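You operate a simulated robot arm through the tools that you are given. There is no shell and no other tool. Be economical: measure what you need, move in short steps, check, and stop when the job is done.

Carry out the task below with a simulated robot arm. There is one attempt and no reset: what you move stays moved.

JOB
Try both gauge pins in the upright hose end and correct the dial as the plate says.
Fine: each pin goes back in its hole; if green enters and red stops, the dial stays.

The check looks at the end state, three seconds after you hand in, the way a careful person would. Anything else that was tipped, shoved, dropped, spilled or broken makes it a failure.

ROBOT AND FRAMES
A 7-joint arm with a two-finger parallel gripper, fixed in place. Base frame: the origin is at the foot of the arm, x ahead of it, y to its left, z up; the work surface is at about z = 908. Lengths are in mm, angles in degrees, forces in N, time in s.
With the tool pointing down near the work surface it reaches from about 300 to 680 mm from the base axis. Its first joint turns from -66.0 to 66.0 degrees. Payload 1.57 kg.
The TCP is the grasp point between the finger pads, 30 mm short of the fingertips. In the tool frame z runs along the fingers and y along their closing line. Largest opening 110 mm; finger width 24, thickness 12; the body of the gripper, 48 by 112 mm, starts 78 mm behind the TCP.
Orientation is that of the tool frame in the base frame, as a unit quaternion [x, y, z, w]. With the fingers straight down and closing along the base's y, the tool's x points along the base's -x, its y along +y and its z along -z.

CONTROLS
- The arm moves only by the tool send_rows. Its argument "moves" is text: rows parted by semicolons, each of 7 numbers parted by spaces: the shift along the base's x, y, z in mm, then the turn, a rotation vector about the base's x, y, z in degrees, then the opening in per cent of the stroke, from 0 (shut) to 100 (fully open). In form: tx ty tz wx wy wz jaw; .... A call has 1 to 10 rows; each row shifts and turns the commanded pose from where the row before left it. Rows are played at 5 a second. More than 50 mm and 8.6 degrees between two rows, or a gripper value outside its range, and nothing of the call is played. A pose out of reach is approached as far as the arm can. The call stops where the force on the tool passes 40 N (or 10 N more than at its start, if that is more) or the arm is blocked; 0.2 s more then pass. Each finger travels about 108 mm/s and halts on what it meets, pressing with about 27 N; the grip force reading is that of the motor and also rises with nothing between the fingers. The clock runs only during rows and for 0.2 s after the last one: add rows that do not move to give the fingers time. It gives the time, the measured TCP pose, the force on the tool (base axes), the opening and the grip force at its end, in the units of the frame above (readings bear some noise), with the torque about the TCP (base axes, N m) and any sound that the robot's microphone picked up.
- Cameras (640 x 400 px; columns grow to the right, rows downward): "scene" is fixed at [169, -388.3, 1417.1]; the picture's right is [0.77, -0.63, 0.00], its down [-0.27, -0.33, -0.90] and it looks along [0.57, 0.70, -0.43] (base axes); focal length 317 px, centre (320, 200). "wrist" rides on the gripper at [70, 16, -141] in the tool frame; the picture's right is [-0.23, 0.97, 0.00], its down [-0.85, -0.20, -0.48] and it looks along [-0.47, -0.11, 0.88] (tool axes); focal length 222 px, centre (320, 200). There is no depth. A picture from a camera that has moved, and an enlarged one, comes with that camera's place and axes in the base frame and with its lens.
- camera(camera): a new picture of that camera. No time passes.
- enlarge(camera, box): a new picture of the part [left, top, right, bottom] of that camera's present view, enlarged. No time passes.
- finish_job(): hands the job in; it is judged then, once.

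Work in short steps. Places have to be worked out from the pictures, the camera data and where the tool is seen: move nearer, look again, correct. Check each grasp and each placing, and mend what went wrong. You have 120 turns and 84 pictures in all, those below and enlarged ones among them. Open the gripper and draw the arm clear of the work before you hand the job in, unless the task says otherwise; then end with one line.

The tools are called after "Request:" as name(argument=value, ...) on one line, values as JSON. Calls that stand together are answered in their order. send_rows: Moves the arm, as the interface text tells. Its arguments: {"type":"object","properties":{"moves":{"type":"string"}},"required":["moves"]} The other tools are called the same way: camera (camera) takes a picture; enlarge (camera, box) takes an enlarged picture of a part of a camera's view; finish_job () hands the job in.

At the start:

```text
t: 0.0
eef_pos: [426.8, -4.3, 1274.7]
tcp_rot: [0.0, 1.0, 0.0, 0.0]
ft_force: [0.3, -0.5, 0.0]
ft_torque: [-0.01, 0.0, 0.0]
gripper_width: 110.1
gripper_force: 0.0
```

scene: 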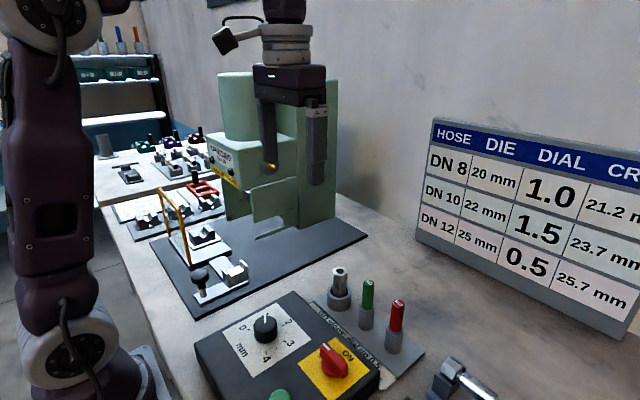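
wrist: 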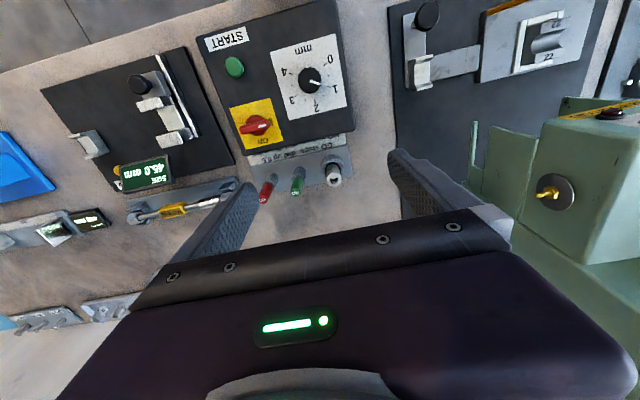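

I start by enlarging the scene around the gauge plate and the dial to read the text and see the layout.

Request:
enlarge(camera="scene", box=[190, 250, 430, 400])

Request:
enlarge(camera="wrist", box=[190, 0, 390, 210])

```text
2.67 times, centred on (310, 325) of scene
camera zoom: at [169.0, -388.3, 1417.1], right [0.77, -0.63, 0.0], down [-0.27, -0.33, -0.9], along [0.57, 0.7, -0.43], focal length 846 px, centre (347, -133)
```

zoom: 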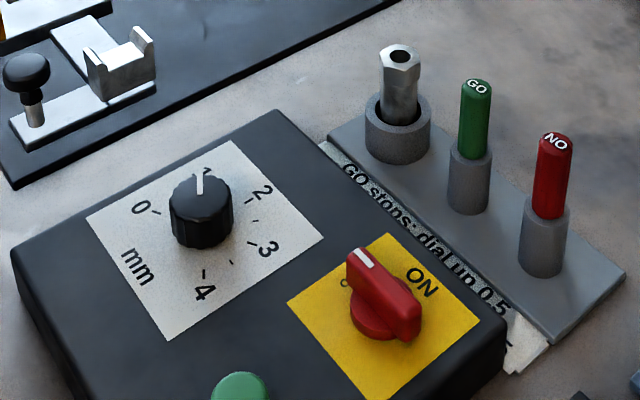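

```text
1.90 times, centred on (290, 105) of wrist
camera zoom: at [357.0, 13.8, 1413.6], right [0.23, 0.97, 0.0], down [0.85, -0.2, 0.48], along [0.47, -0.11, -0.88], focal length 423 px, centre (377, 381)
```

zoom: 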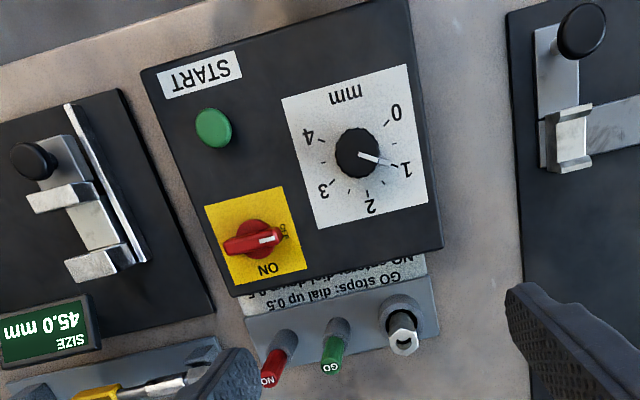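

The pins appear to be at about x 545, with the hose at y≈-3, green at y≈-75, red at y≈-145 and tops near z 1010. I move closer, staying high, to read the plate and refine those positions.

Request:
send_rows(moves="0 -35 -25 0 0 0 100; 0 -35 -25 0 0 0 100; 0 0 0 0 0 0 100")

Request:
camera(camera="wrist")

Request:
enlarge(camera="wrist", box=[230, 90, 410, 210])

```text
t: 0.8
eef_pos: [427.7, -74.2, 1224.7]
tcp_rot: [0.0, 1.0, 0.0, 0.0]
ft_force: [0.3, -0.3, 0.6]
ft_torque: [0.0, -0.01, -0.01]
gripper_width: 109.9
gripper_force: 0.0
```

```text
79 pictures are left
camera wrist: at [357.7, -56.0, 1363.6], right [0.23, 0.97, 0.0], down [0.85, -0.2, 0.48], along [0.47, -0.11, -0.88], focal length 222 px, centre (320, 200)
```

wrist: 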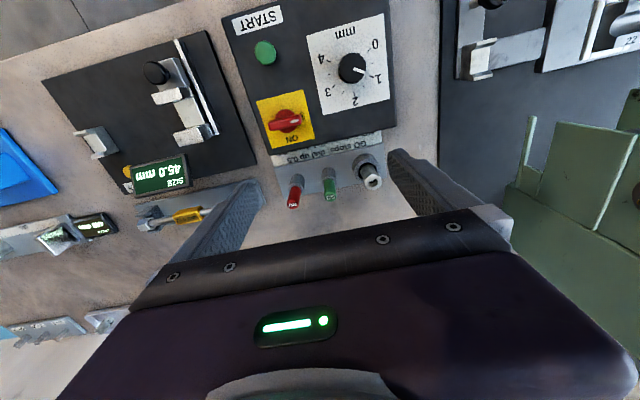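

```text
3.33 times, centred on (320, 150) of wrist
camera zoom: at [357.7, -56.0, 1363.6], right [0.23, 0.97, 0.0], down [0.85, -0.2, 0.48], along [0.47, -0.11, -0.88], focal length 740 px, centre (320, 367)
```

zoom: 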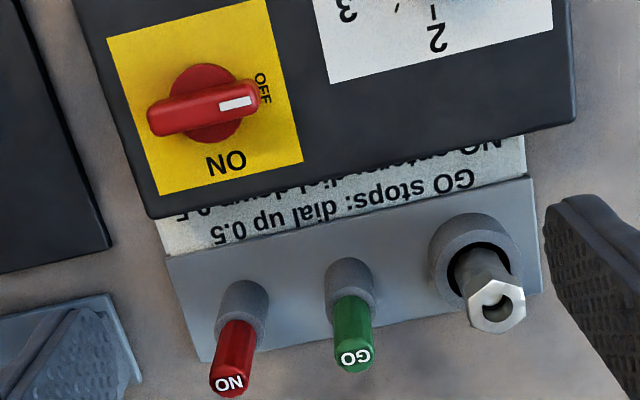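

The plate reads "GO stops: dial up 0.5 / NO enters: dial down 0.5". I move over the green pin at about (546,-80), staying well above the tops.

Request:
send_rows(moves="45 -2 -10 0 0 0 60; 45 -2 -20 0 0 0 50; 20 -2 -40 0 0 0 40; 8 0 -50 0 0 0 40; 0 0 0 0 0 0 40")

Request:
camera(camera="wrist")

Request:
enlarge(camera="scene", box=[280, 200, 440, 360])

```text
refused: row 4 steps farther than a row can; nothing moved
```

```text
77 pictures are left
camera wrist: at [357.7, -56.0, 1363.6], right [0.23, 0.97, 0.0], down [0.85, -0.2, 0.48], along [0.47, -0.11, -0.88], focal length 222 px, centre (320, 200)
```

wrist: 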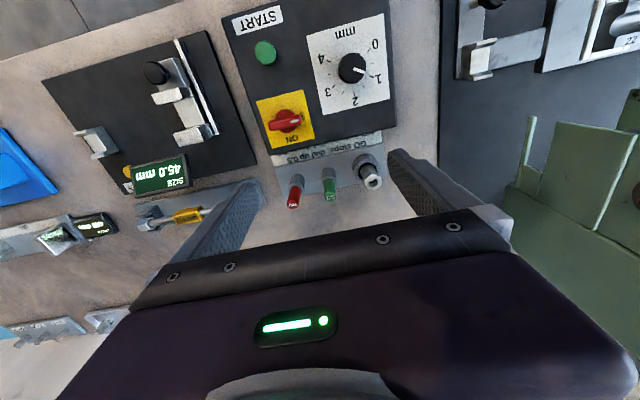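

```text
2.50 times, centred on (360, 280) of scene
camera zoom: at [169.0, -388.3, 1417.1], right [0.77, -0.63, 0.0], down [-0.27, -0.33, -0.9], along [0.57, 0.7, -0.43], focal length 793 px, centre (220, 0)
```

zoom: 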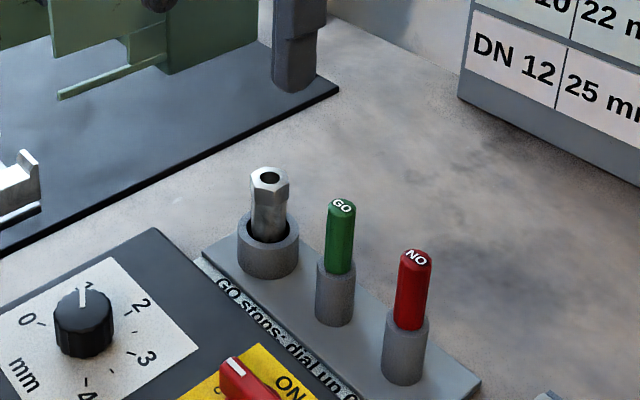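

That was refused because one step was too long, so nothing moved. I resend it with shorter rows.

Request:
send_rows(moves="40 -2 -15 0 0 0 60; 40 -2 -20 0 0 0 50; 20 -2 -35 0 0 0 40; 9 0 -35 0 0 0 40; 9 0 -15 0 0 0 40; 0 0 0 0 0 0 40")

Request:
camera(camera="wrist")

Request:
enlarge(camera="scene", box=[280, 200, 440, 360])

```text
t: 2.2
eef_pos: [543.8, -77.6, 1105.0]
tcp_rot: [0.0, 1.0, -0.001, 0.0]
ft_force: [0.0, 0.8, -0.7]
ft_torque: [-0.02, -0.01, -0.02]
gripper_width: 44.1
gripper_force: 0.2
```

```text
75 pictures are left
camera wrist: at [475.5, -61.0, 1245.0], right [0.23, 0.97, 0.0], down [0.85, -0.2, 0.48], along [0.47, -0.11, -0.88], focal length 222 px, centre (320, 200)
```

wrist: 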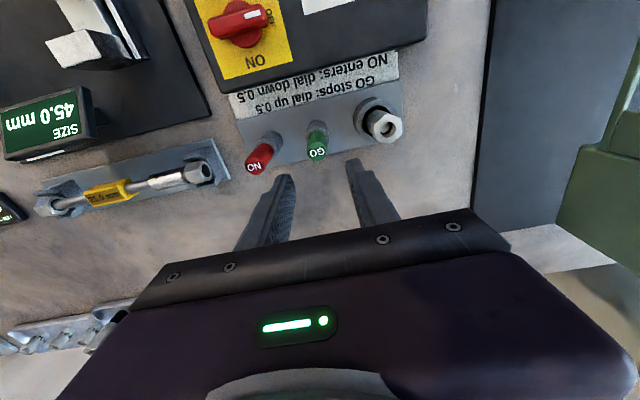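

```text
2.50 times, centred on (360, 280) of scene
camera zoom: at [169.0, -388.3, 1417.1], right [0.77, -0.63, 0.0], down [-0.27, -0.33, -0.9], along [0.57, 0.7, -0.43], focal length 793 px, centre (220, 0)
```

zoom: 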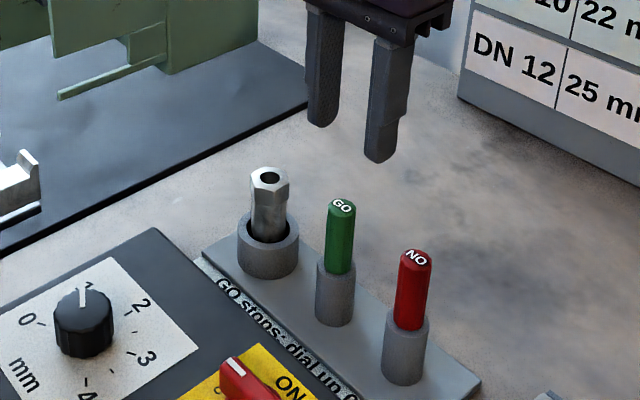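

The fingertip projection matches my model. I estimate the green pin at (540,-80) with its top at z 1021, its holder rim at 962, and the hose top at (536,-1,1001). I straddle the green pin and check before closing.

Request:
send_rows(moves="-4 -2.4 -30 0 0 0 40; 0 0 -40 0 0 0 40; 0 0 -36 0 0 0 40; 0 0 0 0 0 0 40")

Request:
camera(camera="wrist")

Request:
enlarge(camera="scene", box=[280, 200, 440, 360])

```text
t: 3.2
eef_pos: [542.5, -82.0, 997.6]
tcp_rot: [0.0, 1.0, 0.0, 0.0]
ft_force: [-0.2, 0.1, 0.3]
ft_torque: [0.01, 0.0, 0.0]
gripper_width: 43.9
gripper_force: 0.1
```

```text
73 pictures are left
camera wrist: at [472.0, -64.6, 1138.3], right [0.23, 0.97, 0.0], down [0.85, -0.2, 0.48], along [0.47, -0.11, -0.88], focal length 222 px, centre (320, 200)
```

wrist: 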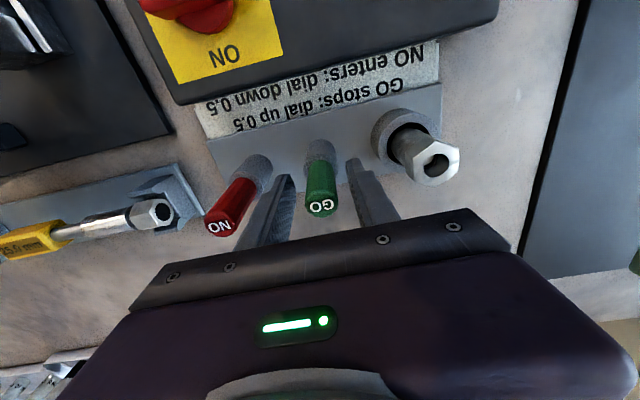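

```text
2.50 times, centred on (360, 280) of scene
camera zoom: at [169.0, -388.3, 1417.1], right [0.77, -0.63, 0.0], down [-0.27, -0.33, -0.9], along [0.57, 0.7, -0.43], focal length 793 px, centre (220, 0)
```

zoom: 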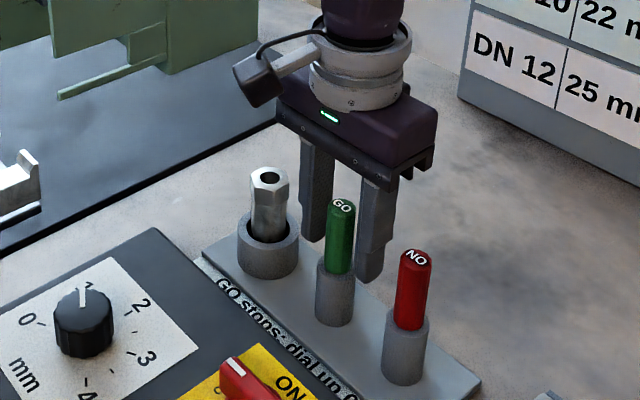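

The fingers straddle the pin, centred within a couple of mm. I close on it.

Request:
send_rows(moves="0 0 0 0 0 0 25; 0 0 0 0 0 0 10; 0 0 0 0 0 0 10; 0 0 0 0 0 0 10")

```text
t: 4.2
eef_pos: [541.8, -82.2, 997.9]
tcp_rot: [0.001, 1.0, 0.0, 0.0]
ft_force: [0.5, -0.7, 0.1]
ft_torque: [0.01, -0.02, 0.01]
gripper_width: 20.7
gripper_force: 26.8
```

Gripped at 20.7 mm with almost no side load. I lift straight up.

Request:
send_rows(moves="0 0 10 0 0 0 10; 0 0 30 0 0 0 10; 0 0 40 0 0 0 10; 0 0 30 0 0 0 10; 0 0 0 0 0 0 10")

Request:
enlarge(camera="scene", box=[260, 140, 440, 340])

Request:
camera(camera="wrist")

```text
t: 5.4
eef_pos: [540.5, -81.2, 1109.4]
tcp_rot: [0.0, 1.0, 0.0, 0.0]
ft_force: [-0.7, 0.1, -0.1]
ft_torque: [0.02, 0.0, 0.02]
gripper_width: 20.8
gripper_force: 26.7
```

```text
2.00 times, centred on (350, 240) of scene
camera zoom: at [169.0, -388.3, 1417.1], right [0.77, -0.63, 0.0], down [-0.27, -0.33, -0.9], along [0.57, 0.7, -0.43], focal length 635 px, centre (260, 120)
```

zoom: 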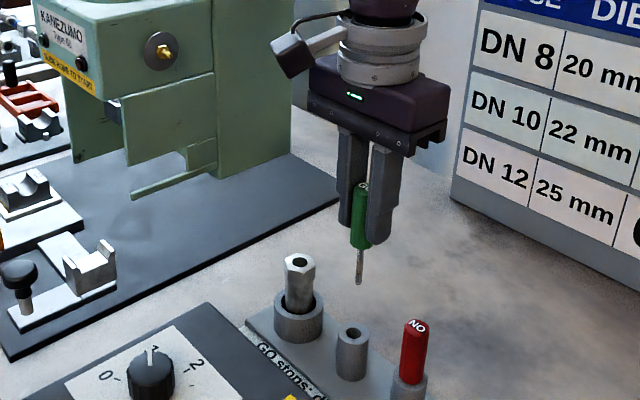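

```text
70 pictures are left
camera wrist: at [470.8, -64.6, 1249.0], right [0.23, 0.97, 0.0], down [0.86, -0.2, 0.48], along [0.47, -0.11, -0.88], focal length 222 px, centre (320, 200)
```

wrist: 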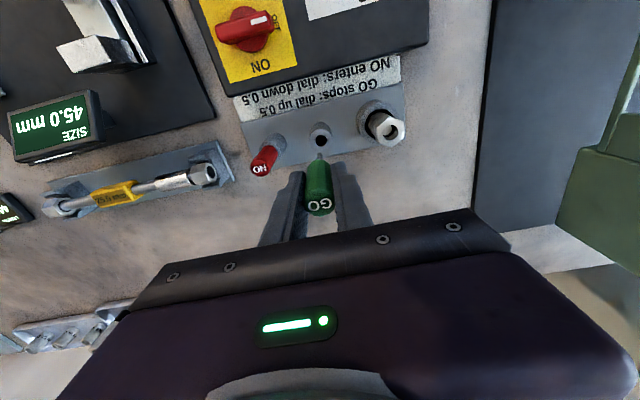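

The pin has a thin stem whose tip sits about 87 mm below the TCP, now at z≈1022. I move over the hose at roughly (536,-1), keeping this height, and look closely.

Request:
send_rows(moves="-1 40 5 0 0 0 10; -2 38 5 0 0 0 10; 0 0 0 0 0 0 10")

Request:
enlarge(camera="scene", box=[300, 215, 380, 315])

Request:
enlarge(camera="wrist", box=[270, 110, 370, 230])

```text
t: 6.2
eef_pos: [536.8, -0.9, 1120.2]
tcp_rot: [0.0, 1.0, 0.0, -0.001]
ft_force: [0.9, 0.0, -0.7]
ft_torque: [0.0, 0.02, -0.04]
gripper_width: 21.0
gripper_force: 27.1
```

```text
4.00 times, centred on (340, 265) of scene
camera zoom: at [169.0, -388.3, 1417.1], right [0.77, -0.63, 0.0], down [-0.27, -0.33, -0.9], along [0.57, 0.7, -0.43], focal length 1269 px, centre (240, -60)
```

zoom: 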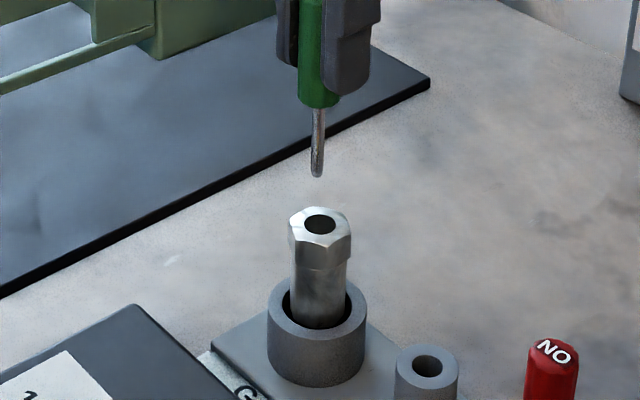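

```text
3.33 times, centred on (320, 170) of wrist
camera zoom: at [466.8, 14.9, 1259.9], right [0.23, 0.97, 0.0], down [0.85, -0.2, 0.48], along [0.47, -0.11, -0.88], focal length 740 px, centre (320, 300)
```

zoom: 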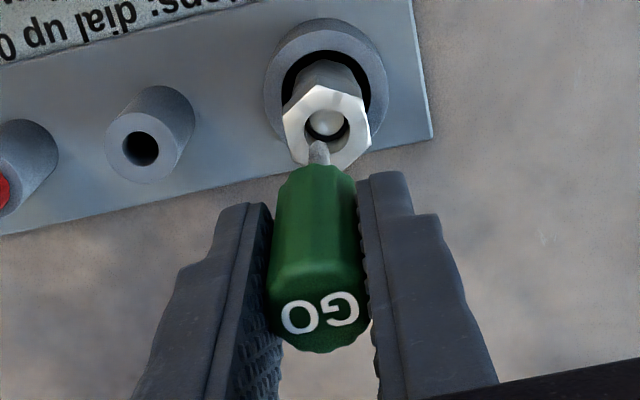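

The tip needs roughly +1.5 in x and +1.8 in y to line up with the bore. I descend until it is just above the hole and compare in both views.

Request:
send_rows(moves="1.5 1.8 -10 0 0 0 10; 0 0 -12 0 0 0 10; 0 0 0 0 0 0 10")

Request:
enlarge(camera="scene", box=[320, 240, 360, 290])

Request:
enlarge(camera="wrist", box=[295, 120, 345, 180])

```text
t: 7.0
eef_pos: [539.1, -0.6, 1097.2]
tcp_rot: [0.0, 1.0, 0.0, 0.0]
ft_force: [0.3, -0.1, -0.8]
ft_torque: [-0.01, 0.0, -0.03]
gripper_width: 20.9
gripper_force: 26.8
```

```text
8.00 times, centred on (340, 265) of scene
camera zoom: at [169.0, -388.3, 1417.1], right [0.77, -0.63, 0.0], down [-0.27, -0.33, -0.9], along [0.57, 0.7, -0.43], focal length 2539 px, centre (160, -320)
```

zoom: 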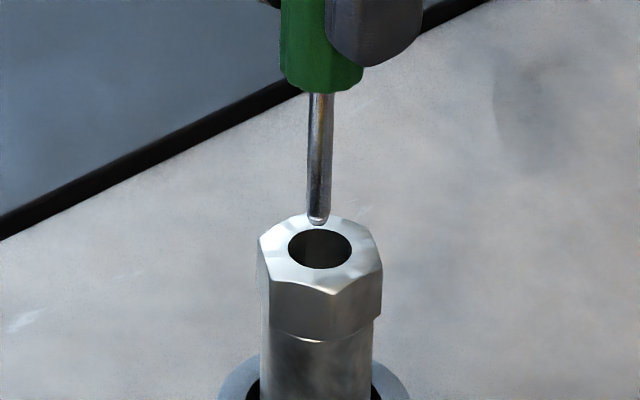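

```text
6.67 times, centred on (320, 150) of wrist
camera zoom: at [469.7, 15.5, 1237.0], right [0.23, 0.97, 0.0], down [0.85, -0.2, 0.48], along [0.47, -0.11, -0.88], focal length 1481 px, centre (320, 533)
```

zoom: 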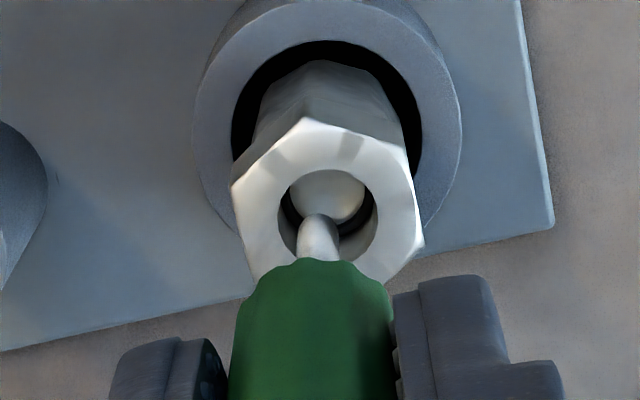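

The tip is about 7 mm above the bore mouth and needs about +1.8 in x and +1.6 in y. I correct that and look again just above the mouth.

Request:
send_rows(moves="1.8 1.6 0 0 0 0 10; 0 0 -4 0 0 0 10; 0 0 0 0 0 0 10")

Request:
enlarge(camera="scene", box=[320, 240, 360, 290])

Request:
enlarge(camera="wrist", box=[300, 130, 345, 170])

```text
t: 7.8
eef_pos: [541.1, 0.6, 1091.2]
tcp_rot: [0.0, 1.0, -0.001, 0.0]
ft_force: [0.3, 0.0, -1.4]
ft_torque: [-0.04, -0.01, 0.02]
gripper_width: 20.6
gripper_force: 27.1
```

```text
8.00 times, centred on (340, 265) of scene
camera zoom: at [169.0, -388.3, 1417.1], right [0.77, -0.63, 0.0], down [-0.27, -0.33, -0.9], along [0.57, 0.7, -0.43], focal length 2539 px, centre (160, -320)
```

zoom: 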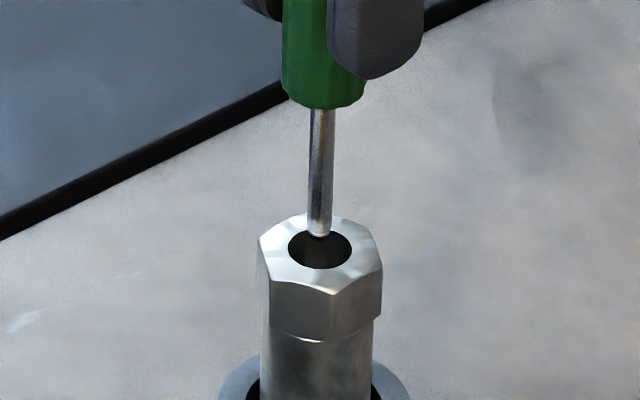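

```text
10.00 times, centred on (322, 150) of wrist
camera zoom: at [471.6, 16.8, 1231.8], right [0.23, 0.97, 0.0], down [0.86, -0.2, 0.48], along [0.47, -0.11, -0.88], focal length 2221 px, centre (295, 700)
```

zoom: 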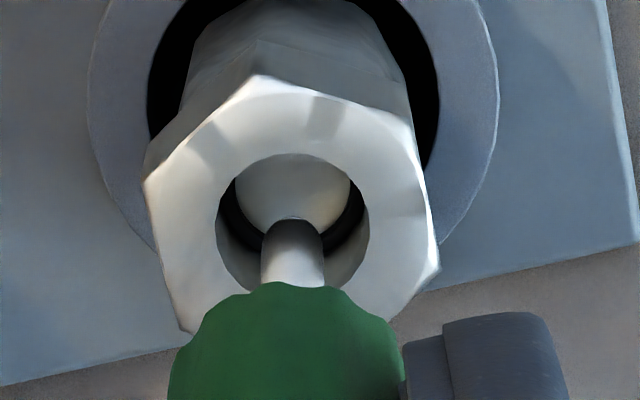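

The interior of the bore has a feature I can't make out. I lift and shift so the wrist camera sits directly above the hose and can look straight in.

Request:
send_rows(moves="0 0 20 0 0 0 10; 0 0 15 0 0 0 10; 35 -5 0 0 0 0 10; 32 -10 0 0 0 0 10; 0 0 0 0 0 0 10")

Request:
enlarge(camera="wrist", box=[285, 55, 365, 115])

```text
t: 9.0
eef_pos: [608.9, -15.0, 1126.0]
tcp_rot: [0.0, 1.0, 0.001, 0.0]
ft_force: [0.6, 0.5, -0.9]
ft_torque: [0.0, -0.02, 0.03]
gripper_width: 20.5
gripper_force: 27.0
```

```text
6.67 times, centred on (325, 85) of wrist
camera zoom: at [538.3, 1.4, 1266.8], right [0.23, 0.97, 0.0], down [0.86, -0.2, 0.48], along [0.47, -0.11, -0.88], focal length 1481 px, centre (287, 967)
```

zoom: 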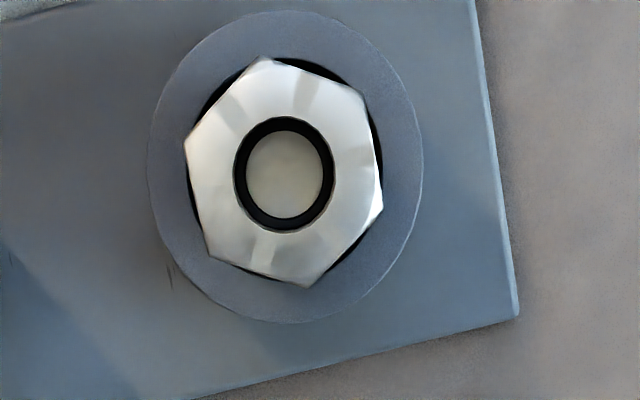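

The bore is a plain wide hole with a floor somewhere below. I go back over it and lower the pin gently, watching for the depth at which it stops.

Request:
send_rows(moves="-35 8 0 0 0 0 10; -32 7 0 0 0 0 10; 0 0 -20 0 0 0 10; 0 0 -15 0 0 0 10; 0 0 -4 0 0 0 10; 0 0 -4 0 0 0 10; 0 0 -4 0 0 0 10; 0 0 0 0 0 0 10")

Request:
enlarge(camera="scene", box=[320, 240, 360, 290])

Request:
enlarge(camera="wrist", box=[295, 130, 345, 180])

```text
t: 10.8
eef_pos: [541.0, -1.0, 1079.4]
tcp_rot: [0.001, 1.0, 0.0, 0.001]
ft_force: [-1.1, 0.1, -0.7]
ft_torque: [0.02, -0.02, 0.0]
gripper_width: 20.7
gripper_force: 26.8
```

```text
8.00 times, centred on (340, 265) of scene
camera zoom: at [169.0, -388.3, 1417.1], right [0.77, -0.63, 0.0], down [-0.27, -0.33, -0.9], along [0.57, 0.7, -0.43], focal length 2539 px, centre (160, -320)
```

zoom: 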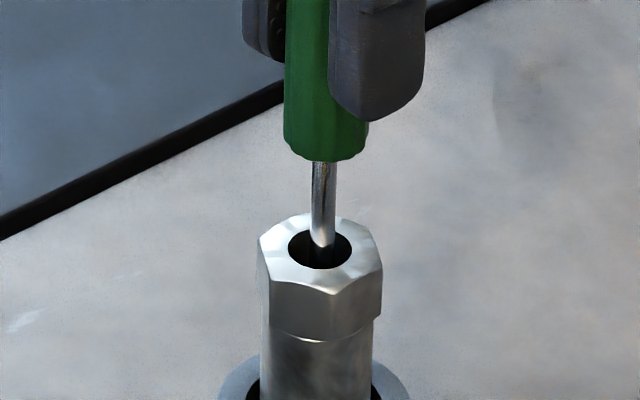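

```text
8.00 times, centred on (320, 155) of wrist
camera zoom: at [471.7, 15.8, 1219.9], right [0.23, 0.97, 0.0], down [0.86, -0.2, 0.48], along [0.47, -0.11, -0.88], focal length 1777 px, centre (320, 560)
```

zoom: 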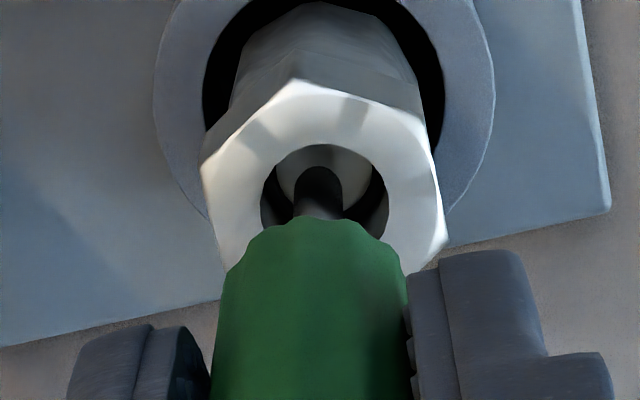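

The tip is inside the mouth with no contact force. I keep lowering in 2–3 mm rows.

Request:
send_rows(moves="0 0 -2.5 0 0 0 10; 0 0 -2.5 0 0 0 10; 0 0 -2.5 0 0 0 10; 0 0 -2.5 0 0 0 10; 0 0 -2 0 0 0 10; 0 0 0 0 0 0 10")

```text
t: 12.2
eef_pos: [540.6, -0.3, 1067.9]
tcp_rot: [0.0, 1.0, -0.001, 0.001]
ft_force: [-0.9, -0.6, -1.1]
ft_torque: [0.02, 0.0, -0.01]
gripper_width: 20.9
gripper_force: 27.5
```

Request:
send_rows(moves="0 0 -2 0 0 0 10; 0 0 -2 0 0 0 10; 0 0 -2 0 0 0 10; 0 0 -2 0 0 0 10; 0 0 -2 0 0 0 10; 0 0 0 0 0 0 10")

Request:
enlarge(camera="scene", box=[320, 240, 360, 290])

```text
t: 13.6
eef_pos: [540.0, 0.5, 1058.6]
tcp_rot: [0.0, 1.0, 0.0, 0.0]
ft_force: [0.3, 0.1, -1.2]
ft_torque: [-0.03, -0.01, -0.03]
gripper_width: 20.7
gripper_force: 27.4
```

```text
8.00 times, centred on (340, 265) of scene
camera zoom: at [169.0, -388.3, 1417.1], right [0.77, -0.63, 0.0], down [-0.27, -0.33, -0.9], along [0.57, 0.7, -0.43], focal length 2539 px, centre (160, -320)
```

zoom: 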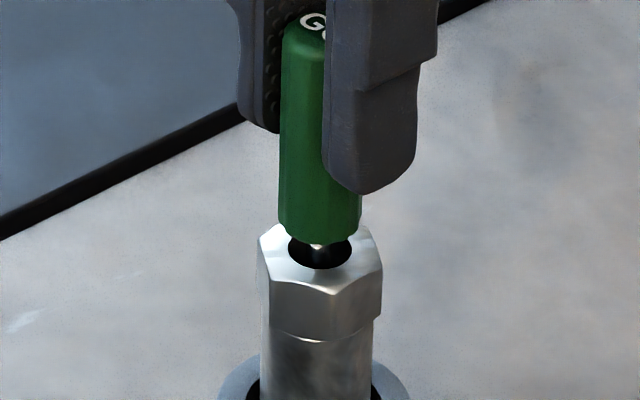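

The stem is almost fully in with no resistance and the handle is just above the hex. I go the last few millimetres gently to see whether it stops.

Request:
send_rows(moves="0 0 -1.5 0 0 0 10; 0 0 -1.5 0 0 0 10; 0 0 0 0 0 0 10")

Request:
enlarge(camera="scene", box=[320, 240, 360, 290])

```text
t: 14.4
eef_pos: [539.5, -0.6, 1056.2]
tcp_rot: [0.0, 1.0, 0.0, -0.001]
ft_force: [0.2, 0.6, -0.6]
ft_torque: [0.01, 0.03, 0.0]
gripper_width: 20.7
gripper_force: 27.6
```

```text
8.00 times, centred on (340, 265) of scene
camera zoom: at [169.0, -388.3, 1417.1], right [0.77, -0.63, 0.0], down [-0.27, -0.33, -0.9], along [0.57, 0.7, -0.43], focal length 2539 px, centre (160, -320)
```

zoom: 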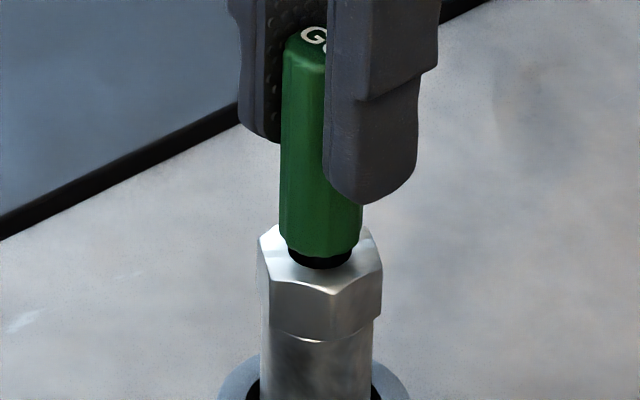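

Request:
send_rows(moves="0 0 -1 0 0 0 10; 0 0 -1 0 0 0 10; 0 0 0 0 0 0 10")

Request:
enlarge(camera="scene", box=[320, 240, 360, 290])

```text
t: 15.2
eef_pos: [541.2, -0.6, 1052.8]
tcp_rot: [0.0, 1.0, 0.0, 0.0]
ft_force: [-1.0, 0.4, -1.1]
ft_torque: [0.02, -0.03, -0.02]
gripper_width: 20.8
gripper_force: 26.8
```

```text
8.00 times, centred on (340, 265) of scene
camera zoom: at [169.0, -388.3, 1417.1], right [0.77, -0.63, 0.0], down [-0.27, -0.33, -0.9], along [0.57, 0.7, -0.43], focal length 2539 px, centre (160, -320)
```

zoom: 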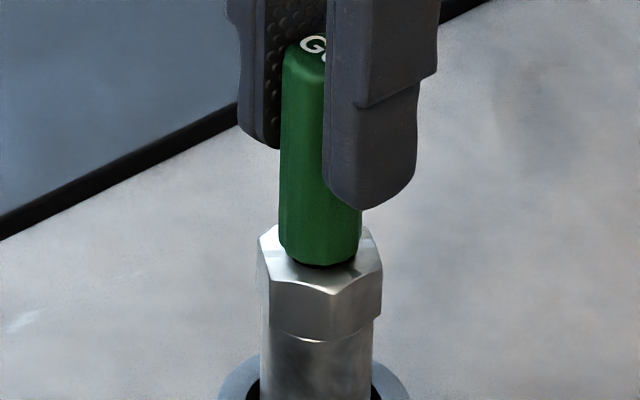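

Request:
send_rows(moves="0 0 -1 0 0 0 10; 0 0 -1 0 0 0 10; 0 0 0 0 0 0 10")

```text
t: 16.0
eef_pos: [540.5, 0.4, 1051.7]
tcp_rot: [0.0, 1.0, 0.001, 0.001]
ft_force: [0.4, 0.6, 4.3]
ft_torque: [0.11, 0.01, -0.03]
gripper_width: 20.9
gripper_force: 26.7
```

The GO handle's shoulder touched the hex face (4 N), so green enters fully. I withdraw it and retrace to above its own hole.

Request:
send_rows(moves="0 0 15 0 0 0 10; 0 0 32 0 0 0 10; 0 0 10 0 0 0 10; 0 -41 0 0 0 0 10; -0.3 -40.4 0 0 0 0 10; 0 0 -30 0 0 0 10; 0 0 -20 0 0 0 10; 0 0 0 0 0 0 10")

Request:
enlarge(camera="scene", box=[340, 245, 400, 320])

Request:
enlarge(camera="wrist", box=[290, 110, 350, 180])

```text
t: 17.8
eef_pos: [539.8, -79.8, 1059.0]
tcp_rot: [0.0, 1.0, 0.0, 0.0]
ft_force: [1.2, 0.9, -0.3]
ft_torque: [0.03, -0.02, 0.02]
gripper_width: 19.9
gripper_force: 26.9
```

```text
5.33 times, centred on (370, 282) of scene
camera zoom: at [169.0, -388.3, 1417.1], right [0.77, -0.63, 0.0], down [-0.27, -0.33, -0.9], along [0.57, 0.7, -0.43], focal length 1692 px, centre (53, -240)
```

zoom: 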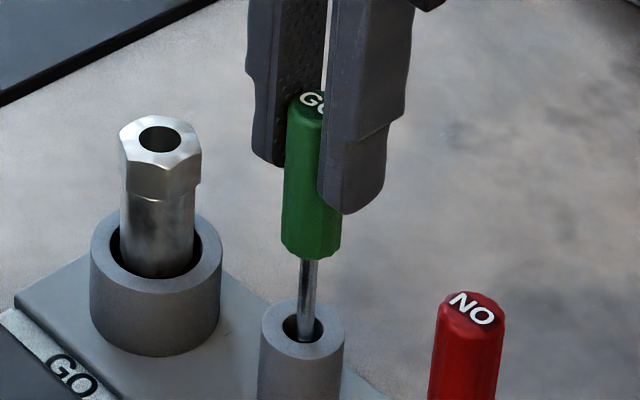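

```text
5.71 times, centred on (320, 145) of wrist
camera zoom: at [469.9, -63.9, 1198.3], right [0.23, 0.97, 0.0], down [0.86, -0.2, 0.48], along [0.47, -0.11, -0.88], focal length 1269 px, centre (320, 514)
```

zoom: 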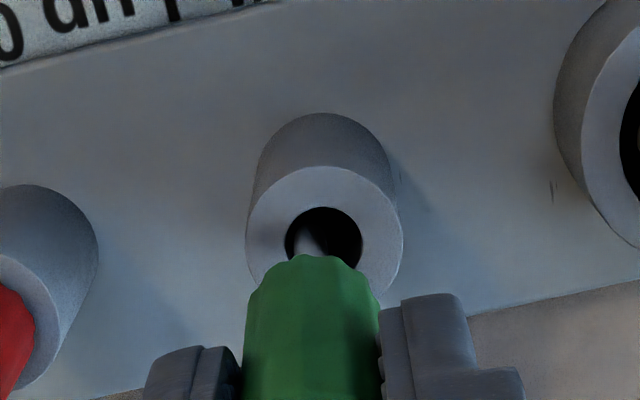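

The tip is at its hole mouth, which is loose at about 15 mm, and sits about 2–3 mm to the -y side. I shift +2 in y and lower gently.

Request:
send_rows(moves="0 2 0 0 0 0 10; 0 0 -15 0 0 0 10; 0 0 -15 0 0 0 10; 0 0 -15 0 0 0 10; 0 0 -8 0 0 0 10; 0 0 -3 0 0 0 10; 0 0 0 0 0 0 10")

Request:
enlarge(camera="scene", box=[340, 245, 400, 320])

```text
t: 18.9
eef_pos: [541.9, -78.1, 1015.3]
tcp_rot: [-0.001, 1.0, -0.001, 0.004]
ft_force: [-0.8, 1.9, 11.1]
ft_torque: [0.15, -0.07, 0.02]
gripper_width: 20.3
gripper_force: 27.2
stopped in row 5: the force on the tool passed its limit at 57 N (the readings are from after the stop); the commanded pose is now the measured one
```

```text
5.33 times, centred on (370, 282) of scene
camera zoom: at [168.8, -388.2, 1417.2], right [0.77, -0.63, 0.0], down [-0.27, -0.33, -0.9], along [0.57, 0.7, -0.43], focal length 1692 px, centre (53, -240)
```

zoom: 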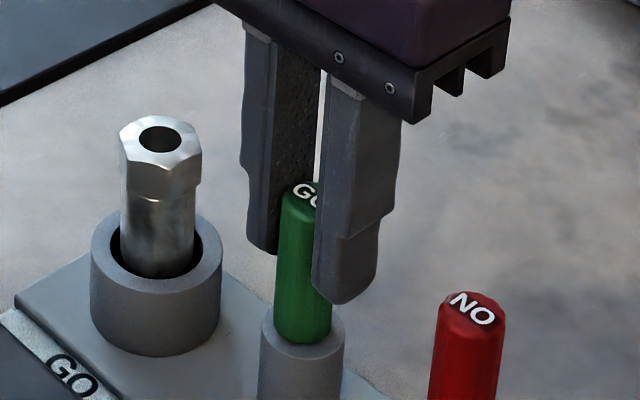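

It stopped early with high force. The pin seems to sit about 5 mm above its original seat and may have slipped in the fingers. I look closer before doing more.

Request:
enlarge(camera="scene", box=[350, 270, 386, 320])

Request:
enlarge(camera="wrist", box=[280, 120, 360, 230])

```text
8.00 times, centred on (368, 295) of scene
camera zoom: at [168.8, -388.2, 1417.2], right [0.77, -0.63, 0.0], down [-0.27, -0.33, -0.9], along [0.57, 0.7, -0.43], focal length 2539 px, centre (-64, -560)
```

zoom: 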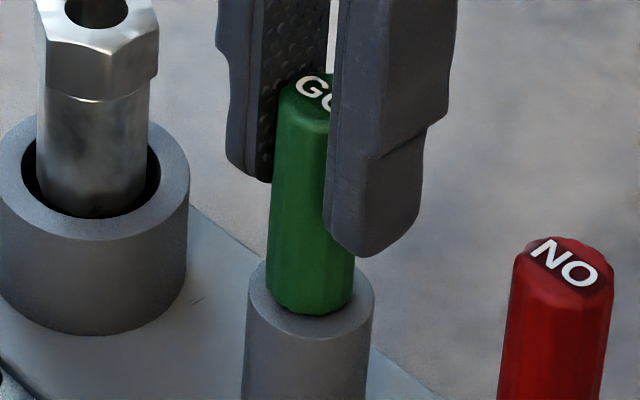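

```text
3.64 times, centred on (320, 175) of wrist
camera zoom: at [470.9, -62.1, 1155.1], right [0.23, 0.97, 0.0], down [0.85, -0.2, 0.49], along [0.47, -0.11, -0.87], focal length 808 px, centre (320, 291)
```

zoom: 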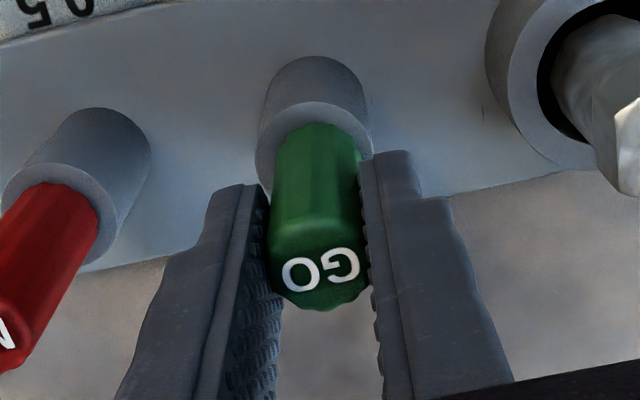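

By comparison with the original view the handle is resting on the holder rim; the pin had only slipped a little in the fingers, so contact came earlier than I commanded. I open just enough to release, then check.

Request:
send_rows(moves="0 0 0 0 0 0 25; 0 0 0 0 0 0 40; 0 0 0 0 0 0 40")

Request:
enlarge(camera="scene", box=[280, 200, 440, 360])

Request:
camera(camera="wrist")

```text
t: 19.7
eef_pos: [541.0, -79.1, 1014.6]
tcp_rot: [0.0, 1.0, -0.001, 0.003]
ft_force: [-0.3, -0.2, -1.3]
ft_torque: [0.0, -0.01, -0.02]
gripper_width: 43.8
gripper_force: 0.1
```

```text
2.50 times, centred on (360, 280) of scene
camera zoom: at [169.0, -388.3, 1417.1], right [0.77, -0.63, 0.0], down [-0.27, -0.33, -0.9], along [0.57, 0.7, -0.43], focal length 793 px, centre (220, 0)
```

zoom: 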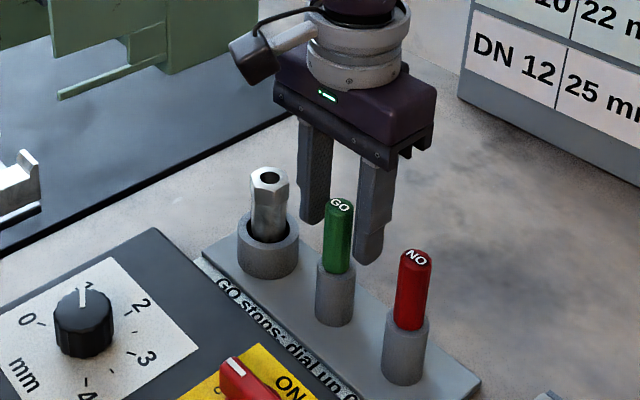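

```text
51 pictures are left
camera wrist: at [470.9, -62.2, 1154.2], right [0.23, 0.97, 0.0], down [0.85, -0.2, 0.48], along [0.47, -0.11, -0.88], focal length 222 px, centre (320, 200)
```

wrist: 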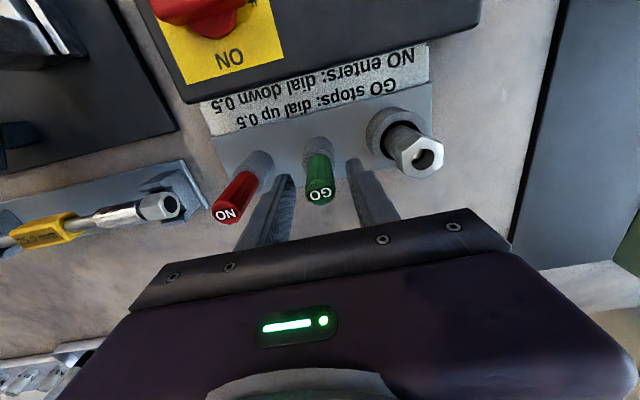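

Green stands seated at the same place and height as at the start. Next I raise clear and move over red at about (540,-149).

Request:
send_rows(moves="0 0 30 0 0 0 40; 0 0 35 0 0 0 40; 0 -35 0 0 0 0 40; 0 -35 0 0 0 0 40; 0 0 -20 0 0 0 40; 0 0 0 0 0 0 40")

Request:
camera(camera="wrist")

Request:
enlarge(camera="scene", box=[320, 200, 480, 360])

```text
t: 21.1
eef_pos: [541.6, -150.4, 1061.3]
tcp_rot: [-0.001, 1.0, -0.001, 0.003]
ft_force: [-0.3, -0.4, 0.1]
ft_torque: [0.0, -0.03, 0.0]
gripper_width: 43.9
gripper_force: 0.0
```

```text
50 pictures are left
camera wrist: at [471.5, -133.5, 1200.9], right [0.23, 0.97, 0.0], down [0.85, -0.2, 0.48], along [0.47, -0.11, -0.88], focal length 222 px, centre (320, 200)
```

wrist: 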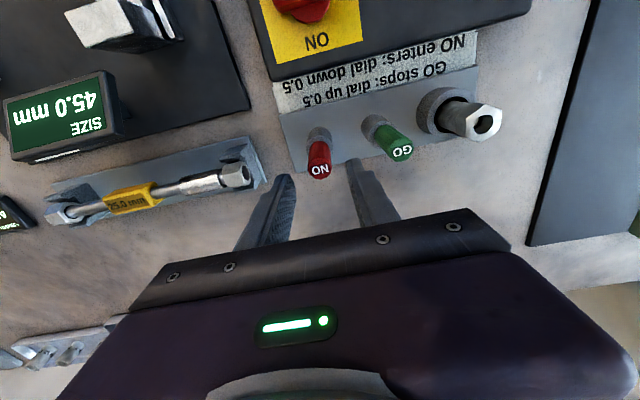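

```text
2.50 times, centred on (400, 280) of scene
camera zoom: at [169.0, -388.3, 1417.1], right [0.77, -0.63, 0.0], down [-0.27, -0.33, -0.9], along [0.57, 0.7, -0.43], focal length 793 px, centre (120, 0)
```

zoom: 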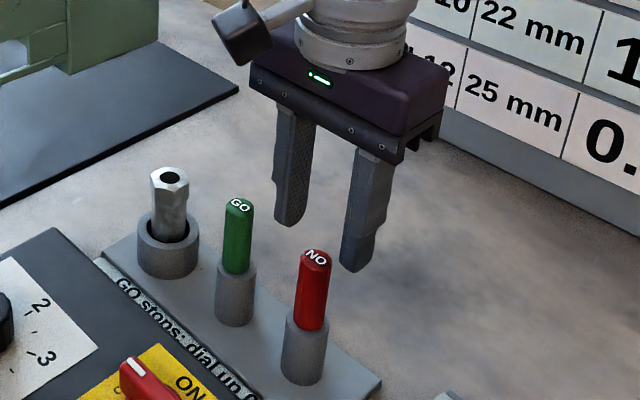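

Red is at about (539.5,-149.5), centred between the fingers. I descend around it and close.

Request:
send_rows(moves="-1.5 0 -30 0 0 0 40; 0 0 -20 0 0 0 40; 0 0 -14 0 0 0 40; 0 0 0 0 0 0 40; 0 0 0 0 0 0 25; 0 0 0 0 0 0 8; 0 0 0 0 0 0 8; 0 0 0 0 0 0 8")

Request:
camera(camera="wrist")

```text
t: 22.9
eef_pos: [539.5, -148.3, 996.4]
tcp_rot: [0.0, 1.0, -0.001, 0.002]
ft_force: [-0.3, 0.4, 0.9]
ft_torque: [0.03, -0.03, -0.02]
gripper_width: 20.8
gripper_force: 27.2
```

```text
48 pictures are left
camera wrist: at [469.5, -132.3, 1136.6], right [0.23, 0.97, 0.0], down [0.85, -0.2, 0.48], along [0.47, -0.11, -0.88], focal length 222 px, centre (320, 200)
```

wrist: 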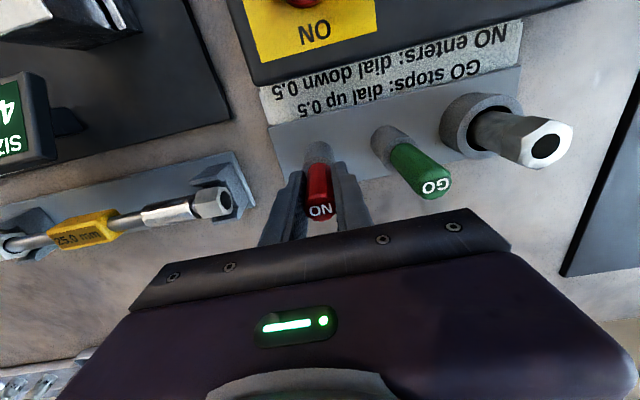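

Red is gripped at 20.8 mm. I lift more slowly this time so it doesn't slip.

Request:
send_rows(moves="0 0 4 0 0 0 5; 0 0 8 0 0 0 5; 0 0 12 0 0 0 5; 0 0 15 0 0 0 5; 0 0 15 0 0 0 5; 0 0 15 0 0 0 5; 0 0 15 0 0 0 5; 0 0 15 0 0 0 5; 0 0 15 0 0 0 5; 0 0 6 0 0 0 5")

Request:
enlarge(camera="scene", box=[330, 190, 450, 340])

Request:
camera(camera="wrist")

```text
t: 25.1
eef_pos: [540.1, -149.2, 1116.2]
tcp_rot: [0.001, 1.0, -0.001, 0.003]
ft_force: [0.5, 0.5, -1.1]
ft_torque: [0.02, 0.01, -0.01]
gripper_width: 20.7
gripper_force: 27.7
```

```text
2.67 times, centred on (390, 265) of scene
camera zoom: at [169.0, -388.3, 1417.1], right [0.77, -0.63, 0.0], down [-0.27, -0.33, -0.9], along [0.57, 0.7, -0.43], focal length 846 px, centre (133, 27)
```

zoom: 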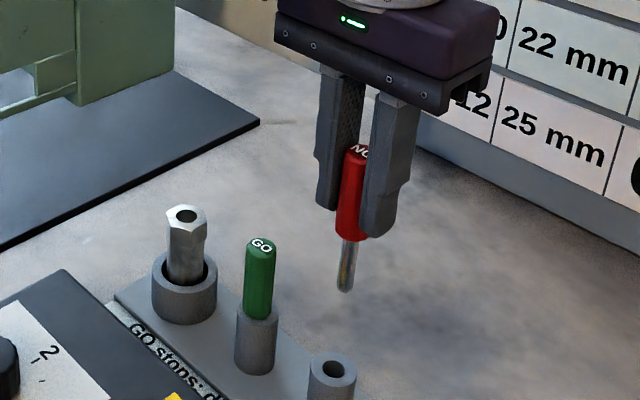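

```text
46 pictures are left
camera wrist: at [469.7, -132.2, 1255.2], right [0.23, 0.97, 0.0], down [0.85, -0.2, 0.48], along [0.47, -0.11, -0.88], focal length 222 px, centre (320, 200)
```

wrist: 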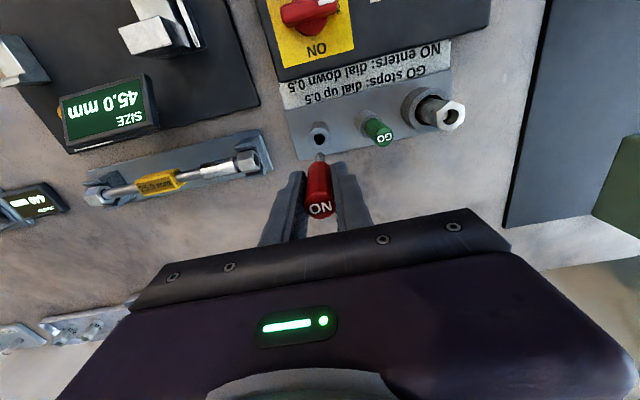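

Red is held, with a thicker stem whose tip is about 89 mm below the TCP. I raise a bit more to clear green, go over the hose, and stop with the tip about 8 mm above it.

Request:
send_rows(moves="0 0 15 0 0 0 5; 0 15 5 0 0 0 5; 0 30 0 0 0 0 5; 0 30 0 0 0 0 5; 0 30 0 0 0 0 5; 0 30 0 0 0 0 5; 0.5 14 0 0 0 0 5; 0 0 -20 0 0 0 5; 0 0 -18 0 0 0 5; 0 0 0 0 0 0 5")

Request:
enlarge(camera="scene", box=[320, 240, 360, 290])

Request:
enlarge(camera="wrist", box=[295, 120, 345, 180])

```text
t: 27.3
eef_pos: [540.2, 1.3, 1097.3]
tcp_rot: [0.0, 1.0, -0.001, 0.003]
ft_force: [-0.6, 0.0, -0.7]
ft_torque: [0.04, 0.0, -0.02]
gripper_width: 20.9
gripper_force: 26.8
```

```text
8.00 times, centred on (340, 265) of scene
camera zoom: at [169.0, -388.3, 1417.1], right [0.77, -0.63, 0.0], down [-0.27, -0.33, -0.9], along [0.57, 0.7, -0.43], focal length 2539 px, centre (160, -320)
```

zoom: 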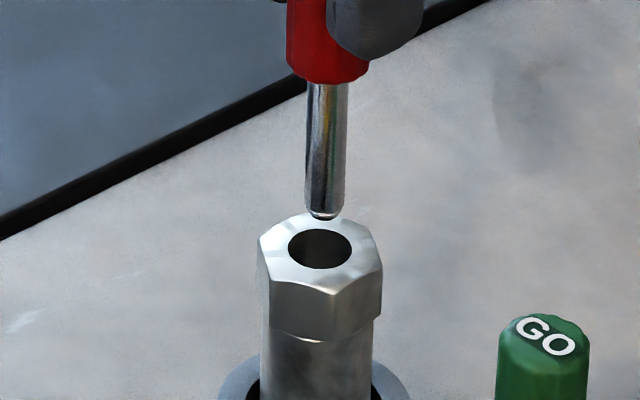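

```text
6.67 times, centred on (320, 150) of wrist
camera zoom: at [470.7, 17.3, 1236.7], right [0.23, 0.97, 0.0], down [0.85, -0.2, 0.48], along [0.47, -0.11, -0.88], focal length 1481 px, centre (320, 533)
```

zoom: 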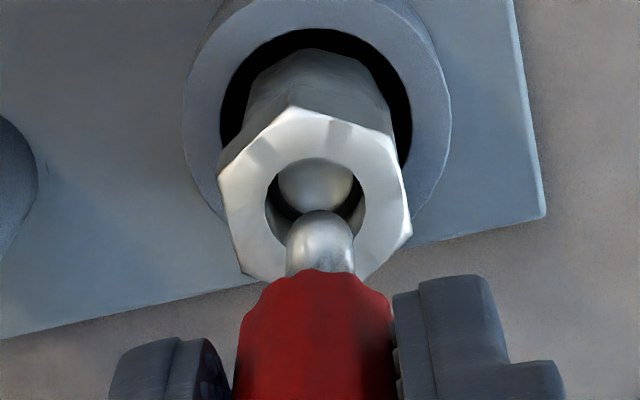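

The red tip is nearly over the bore. I apply a small correction (-1.3, -0.4), then lower in small steps watching the force.

Request:
send_rows(moves="-1.3 -0.4 0 0 0 0 5; 0 0 -4 0 0 0 5; 0 0 -3 0 0 0 5; 0 0 -2 0 0 0 5; 0 0 -2 0 0 0 5; 0 0 -2 0 0 0 5; 0 0 -2 0 0 0 5; 0 0 0 0 0 0 5")

Request:
enlarge(camera="scene", box=[320, 240, 360, 290])

Request:
enlarge(camera="wrist", box=[295, 120, 345, 180])

```text
t: 29.1
eef_pos: [539.9, -1.9, 1083.8]
tcp_rot: [0.0, 1.0, -0.001, 0.003]
ft_force: [-0.4, 0.5, -0.3]
ft_torque: [0.04, 0.01, -0.01]
gripper_width: 20.7
gripper_force: 27.1
```

```text
8.00 times, centred on (340, 265) of scene
camera zoom: at [169.0, -388.3, 1417.1], right [0.77, -0.63, 0.0], down [-0.27, -0.33, -0.9], along [0.57, 0.7, -0.43], focal length 2539 px, centre (160, -320)
```

zoom: 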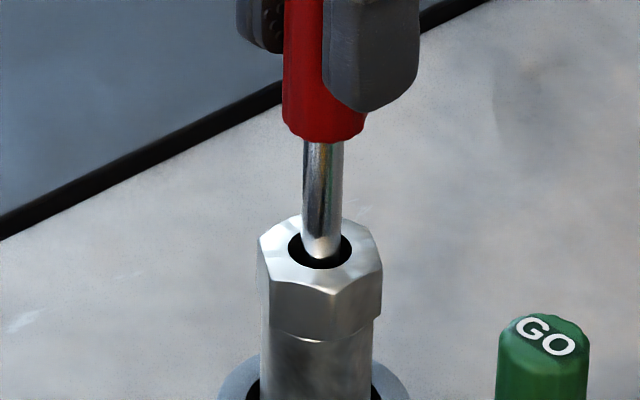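

```text
6.67 times, centred on (320, 150) of wrist
camera zoom: at [468.6, 15.9, 1223.1], right [0.23, 0.97, 0.0], down [0.85, -0.2, 0.48], along [0.47, -0.11, -0.88], focal length 1481 px, centre (320, 533)
```

zoom: 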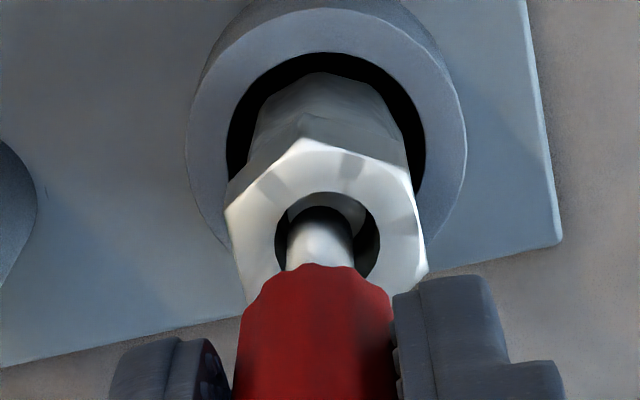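

The tip is entering without force. I nudge +1 in y and continue lowering.

Request:
send_rows(moves="0 1 0 0 0 0 5; 0 0 -2 0 0 0 5; 0 0 -2 0 0 0 5; 0 0 -2 0 0 0 5; 0 0 -2 0 0 0 5; 0 0 -2 0 0 0 5; 0 0 -2 0 0 0 5; 0 0 0 0 0 0 5")

```text
t: 30.9
eef_pos: [538.3, 1.2, 1071.5]
tcp_rot: [-0.001, 1.0, -0.001, 0.003]
ft_force: [-0.2, -0.9, -0.9]
ft_torque: [-0.02, 0.02, -0.03]
gripper_width: 20.8
gripper_force: 25.7
```

Request:
send_rows(moves="0 0 -2 0 0 0 5; 0 0 -2 0 0 0 5; 0 0 -2 0 0 0 5; 0 0 -2 0 0 0 5; 0 0 -2 0 0 0 5; 0 0 0 0 0 0 5")

Request:
enlarge(camera="scene", box=[320, 240, 360, 290])

```text
t: 32.3
eef_pos: [538.4, 0.5, 1060.3]
tcp_rot: [-0.001, 1.0, -0.001, 0.002]
ft_force: [-0.1, 0.0, -0.2]
ft_torque: [0.01, -0.02, 0.01]
gripper_width: 20.7
gripper_force: 27.2
```

```text
8.00 times, centred on (340, 265) of scene
camera zoom: at [169.0, -388.3, 1417.1], right [0.77, -0.63, 0.0], down [-0.27, -0.33, -0.9], along [0.57, 0.7, -0.43], focal length 2539 px, centre (160, -320)
```

zoom: 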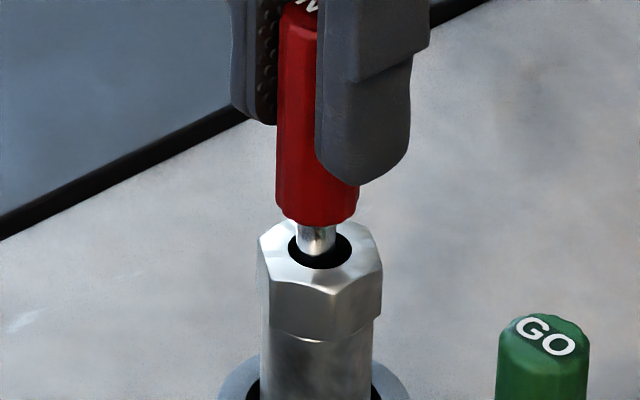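

Red is also going in freely. I continue to the shoulder to confirm.

Request:
send_rows(moves="0.5 0 -2 0 0 0 5; 0 0 -2 0 0 0 5; 0 0 -1.5 0 0 0 5; 0 0 -1 0 0 0 5; 0 0 0 0 0 0 5")

Request:
enlarge(camera="scene", box=[320, 240, 360, 290])

```text
t: 33.5
eef_pos: [537.9, 0.8, 1053.8]
tcp_rot: [0.001, 1.0, -0.001, 0.003]
ft_force: [1.0, -0.1, -1.1]
ft_torque: [-0.01, -0.01, 0.04]
gripper_width: 21.0
gripper_force: 26.9
```

```text
8.00 times, centred on (340, 265) of scene
camera zoom: at [169.0, -388.3, 1417.1], right [0.77, -0.63, 0.0], down [-0.27, -0.33, -0.9], along [0.57, 0.7, -0.43], focal length 2539 px, centre (160, -320)
```

zoom: 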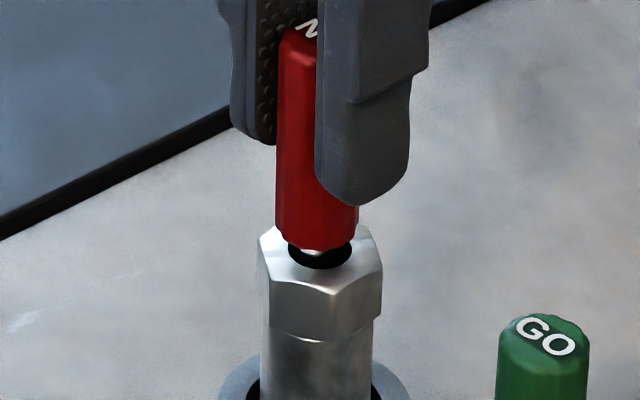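

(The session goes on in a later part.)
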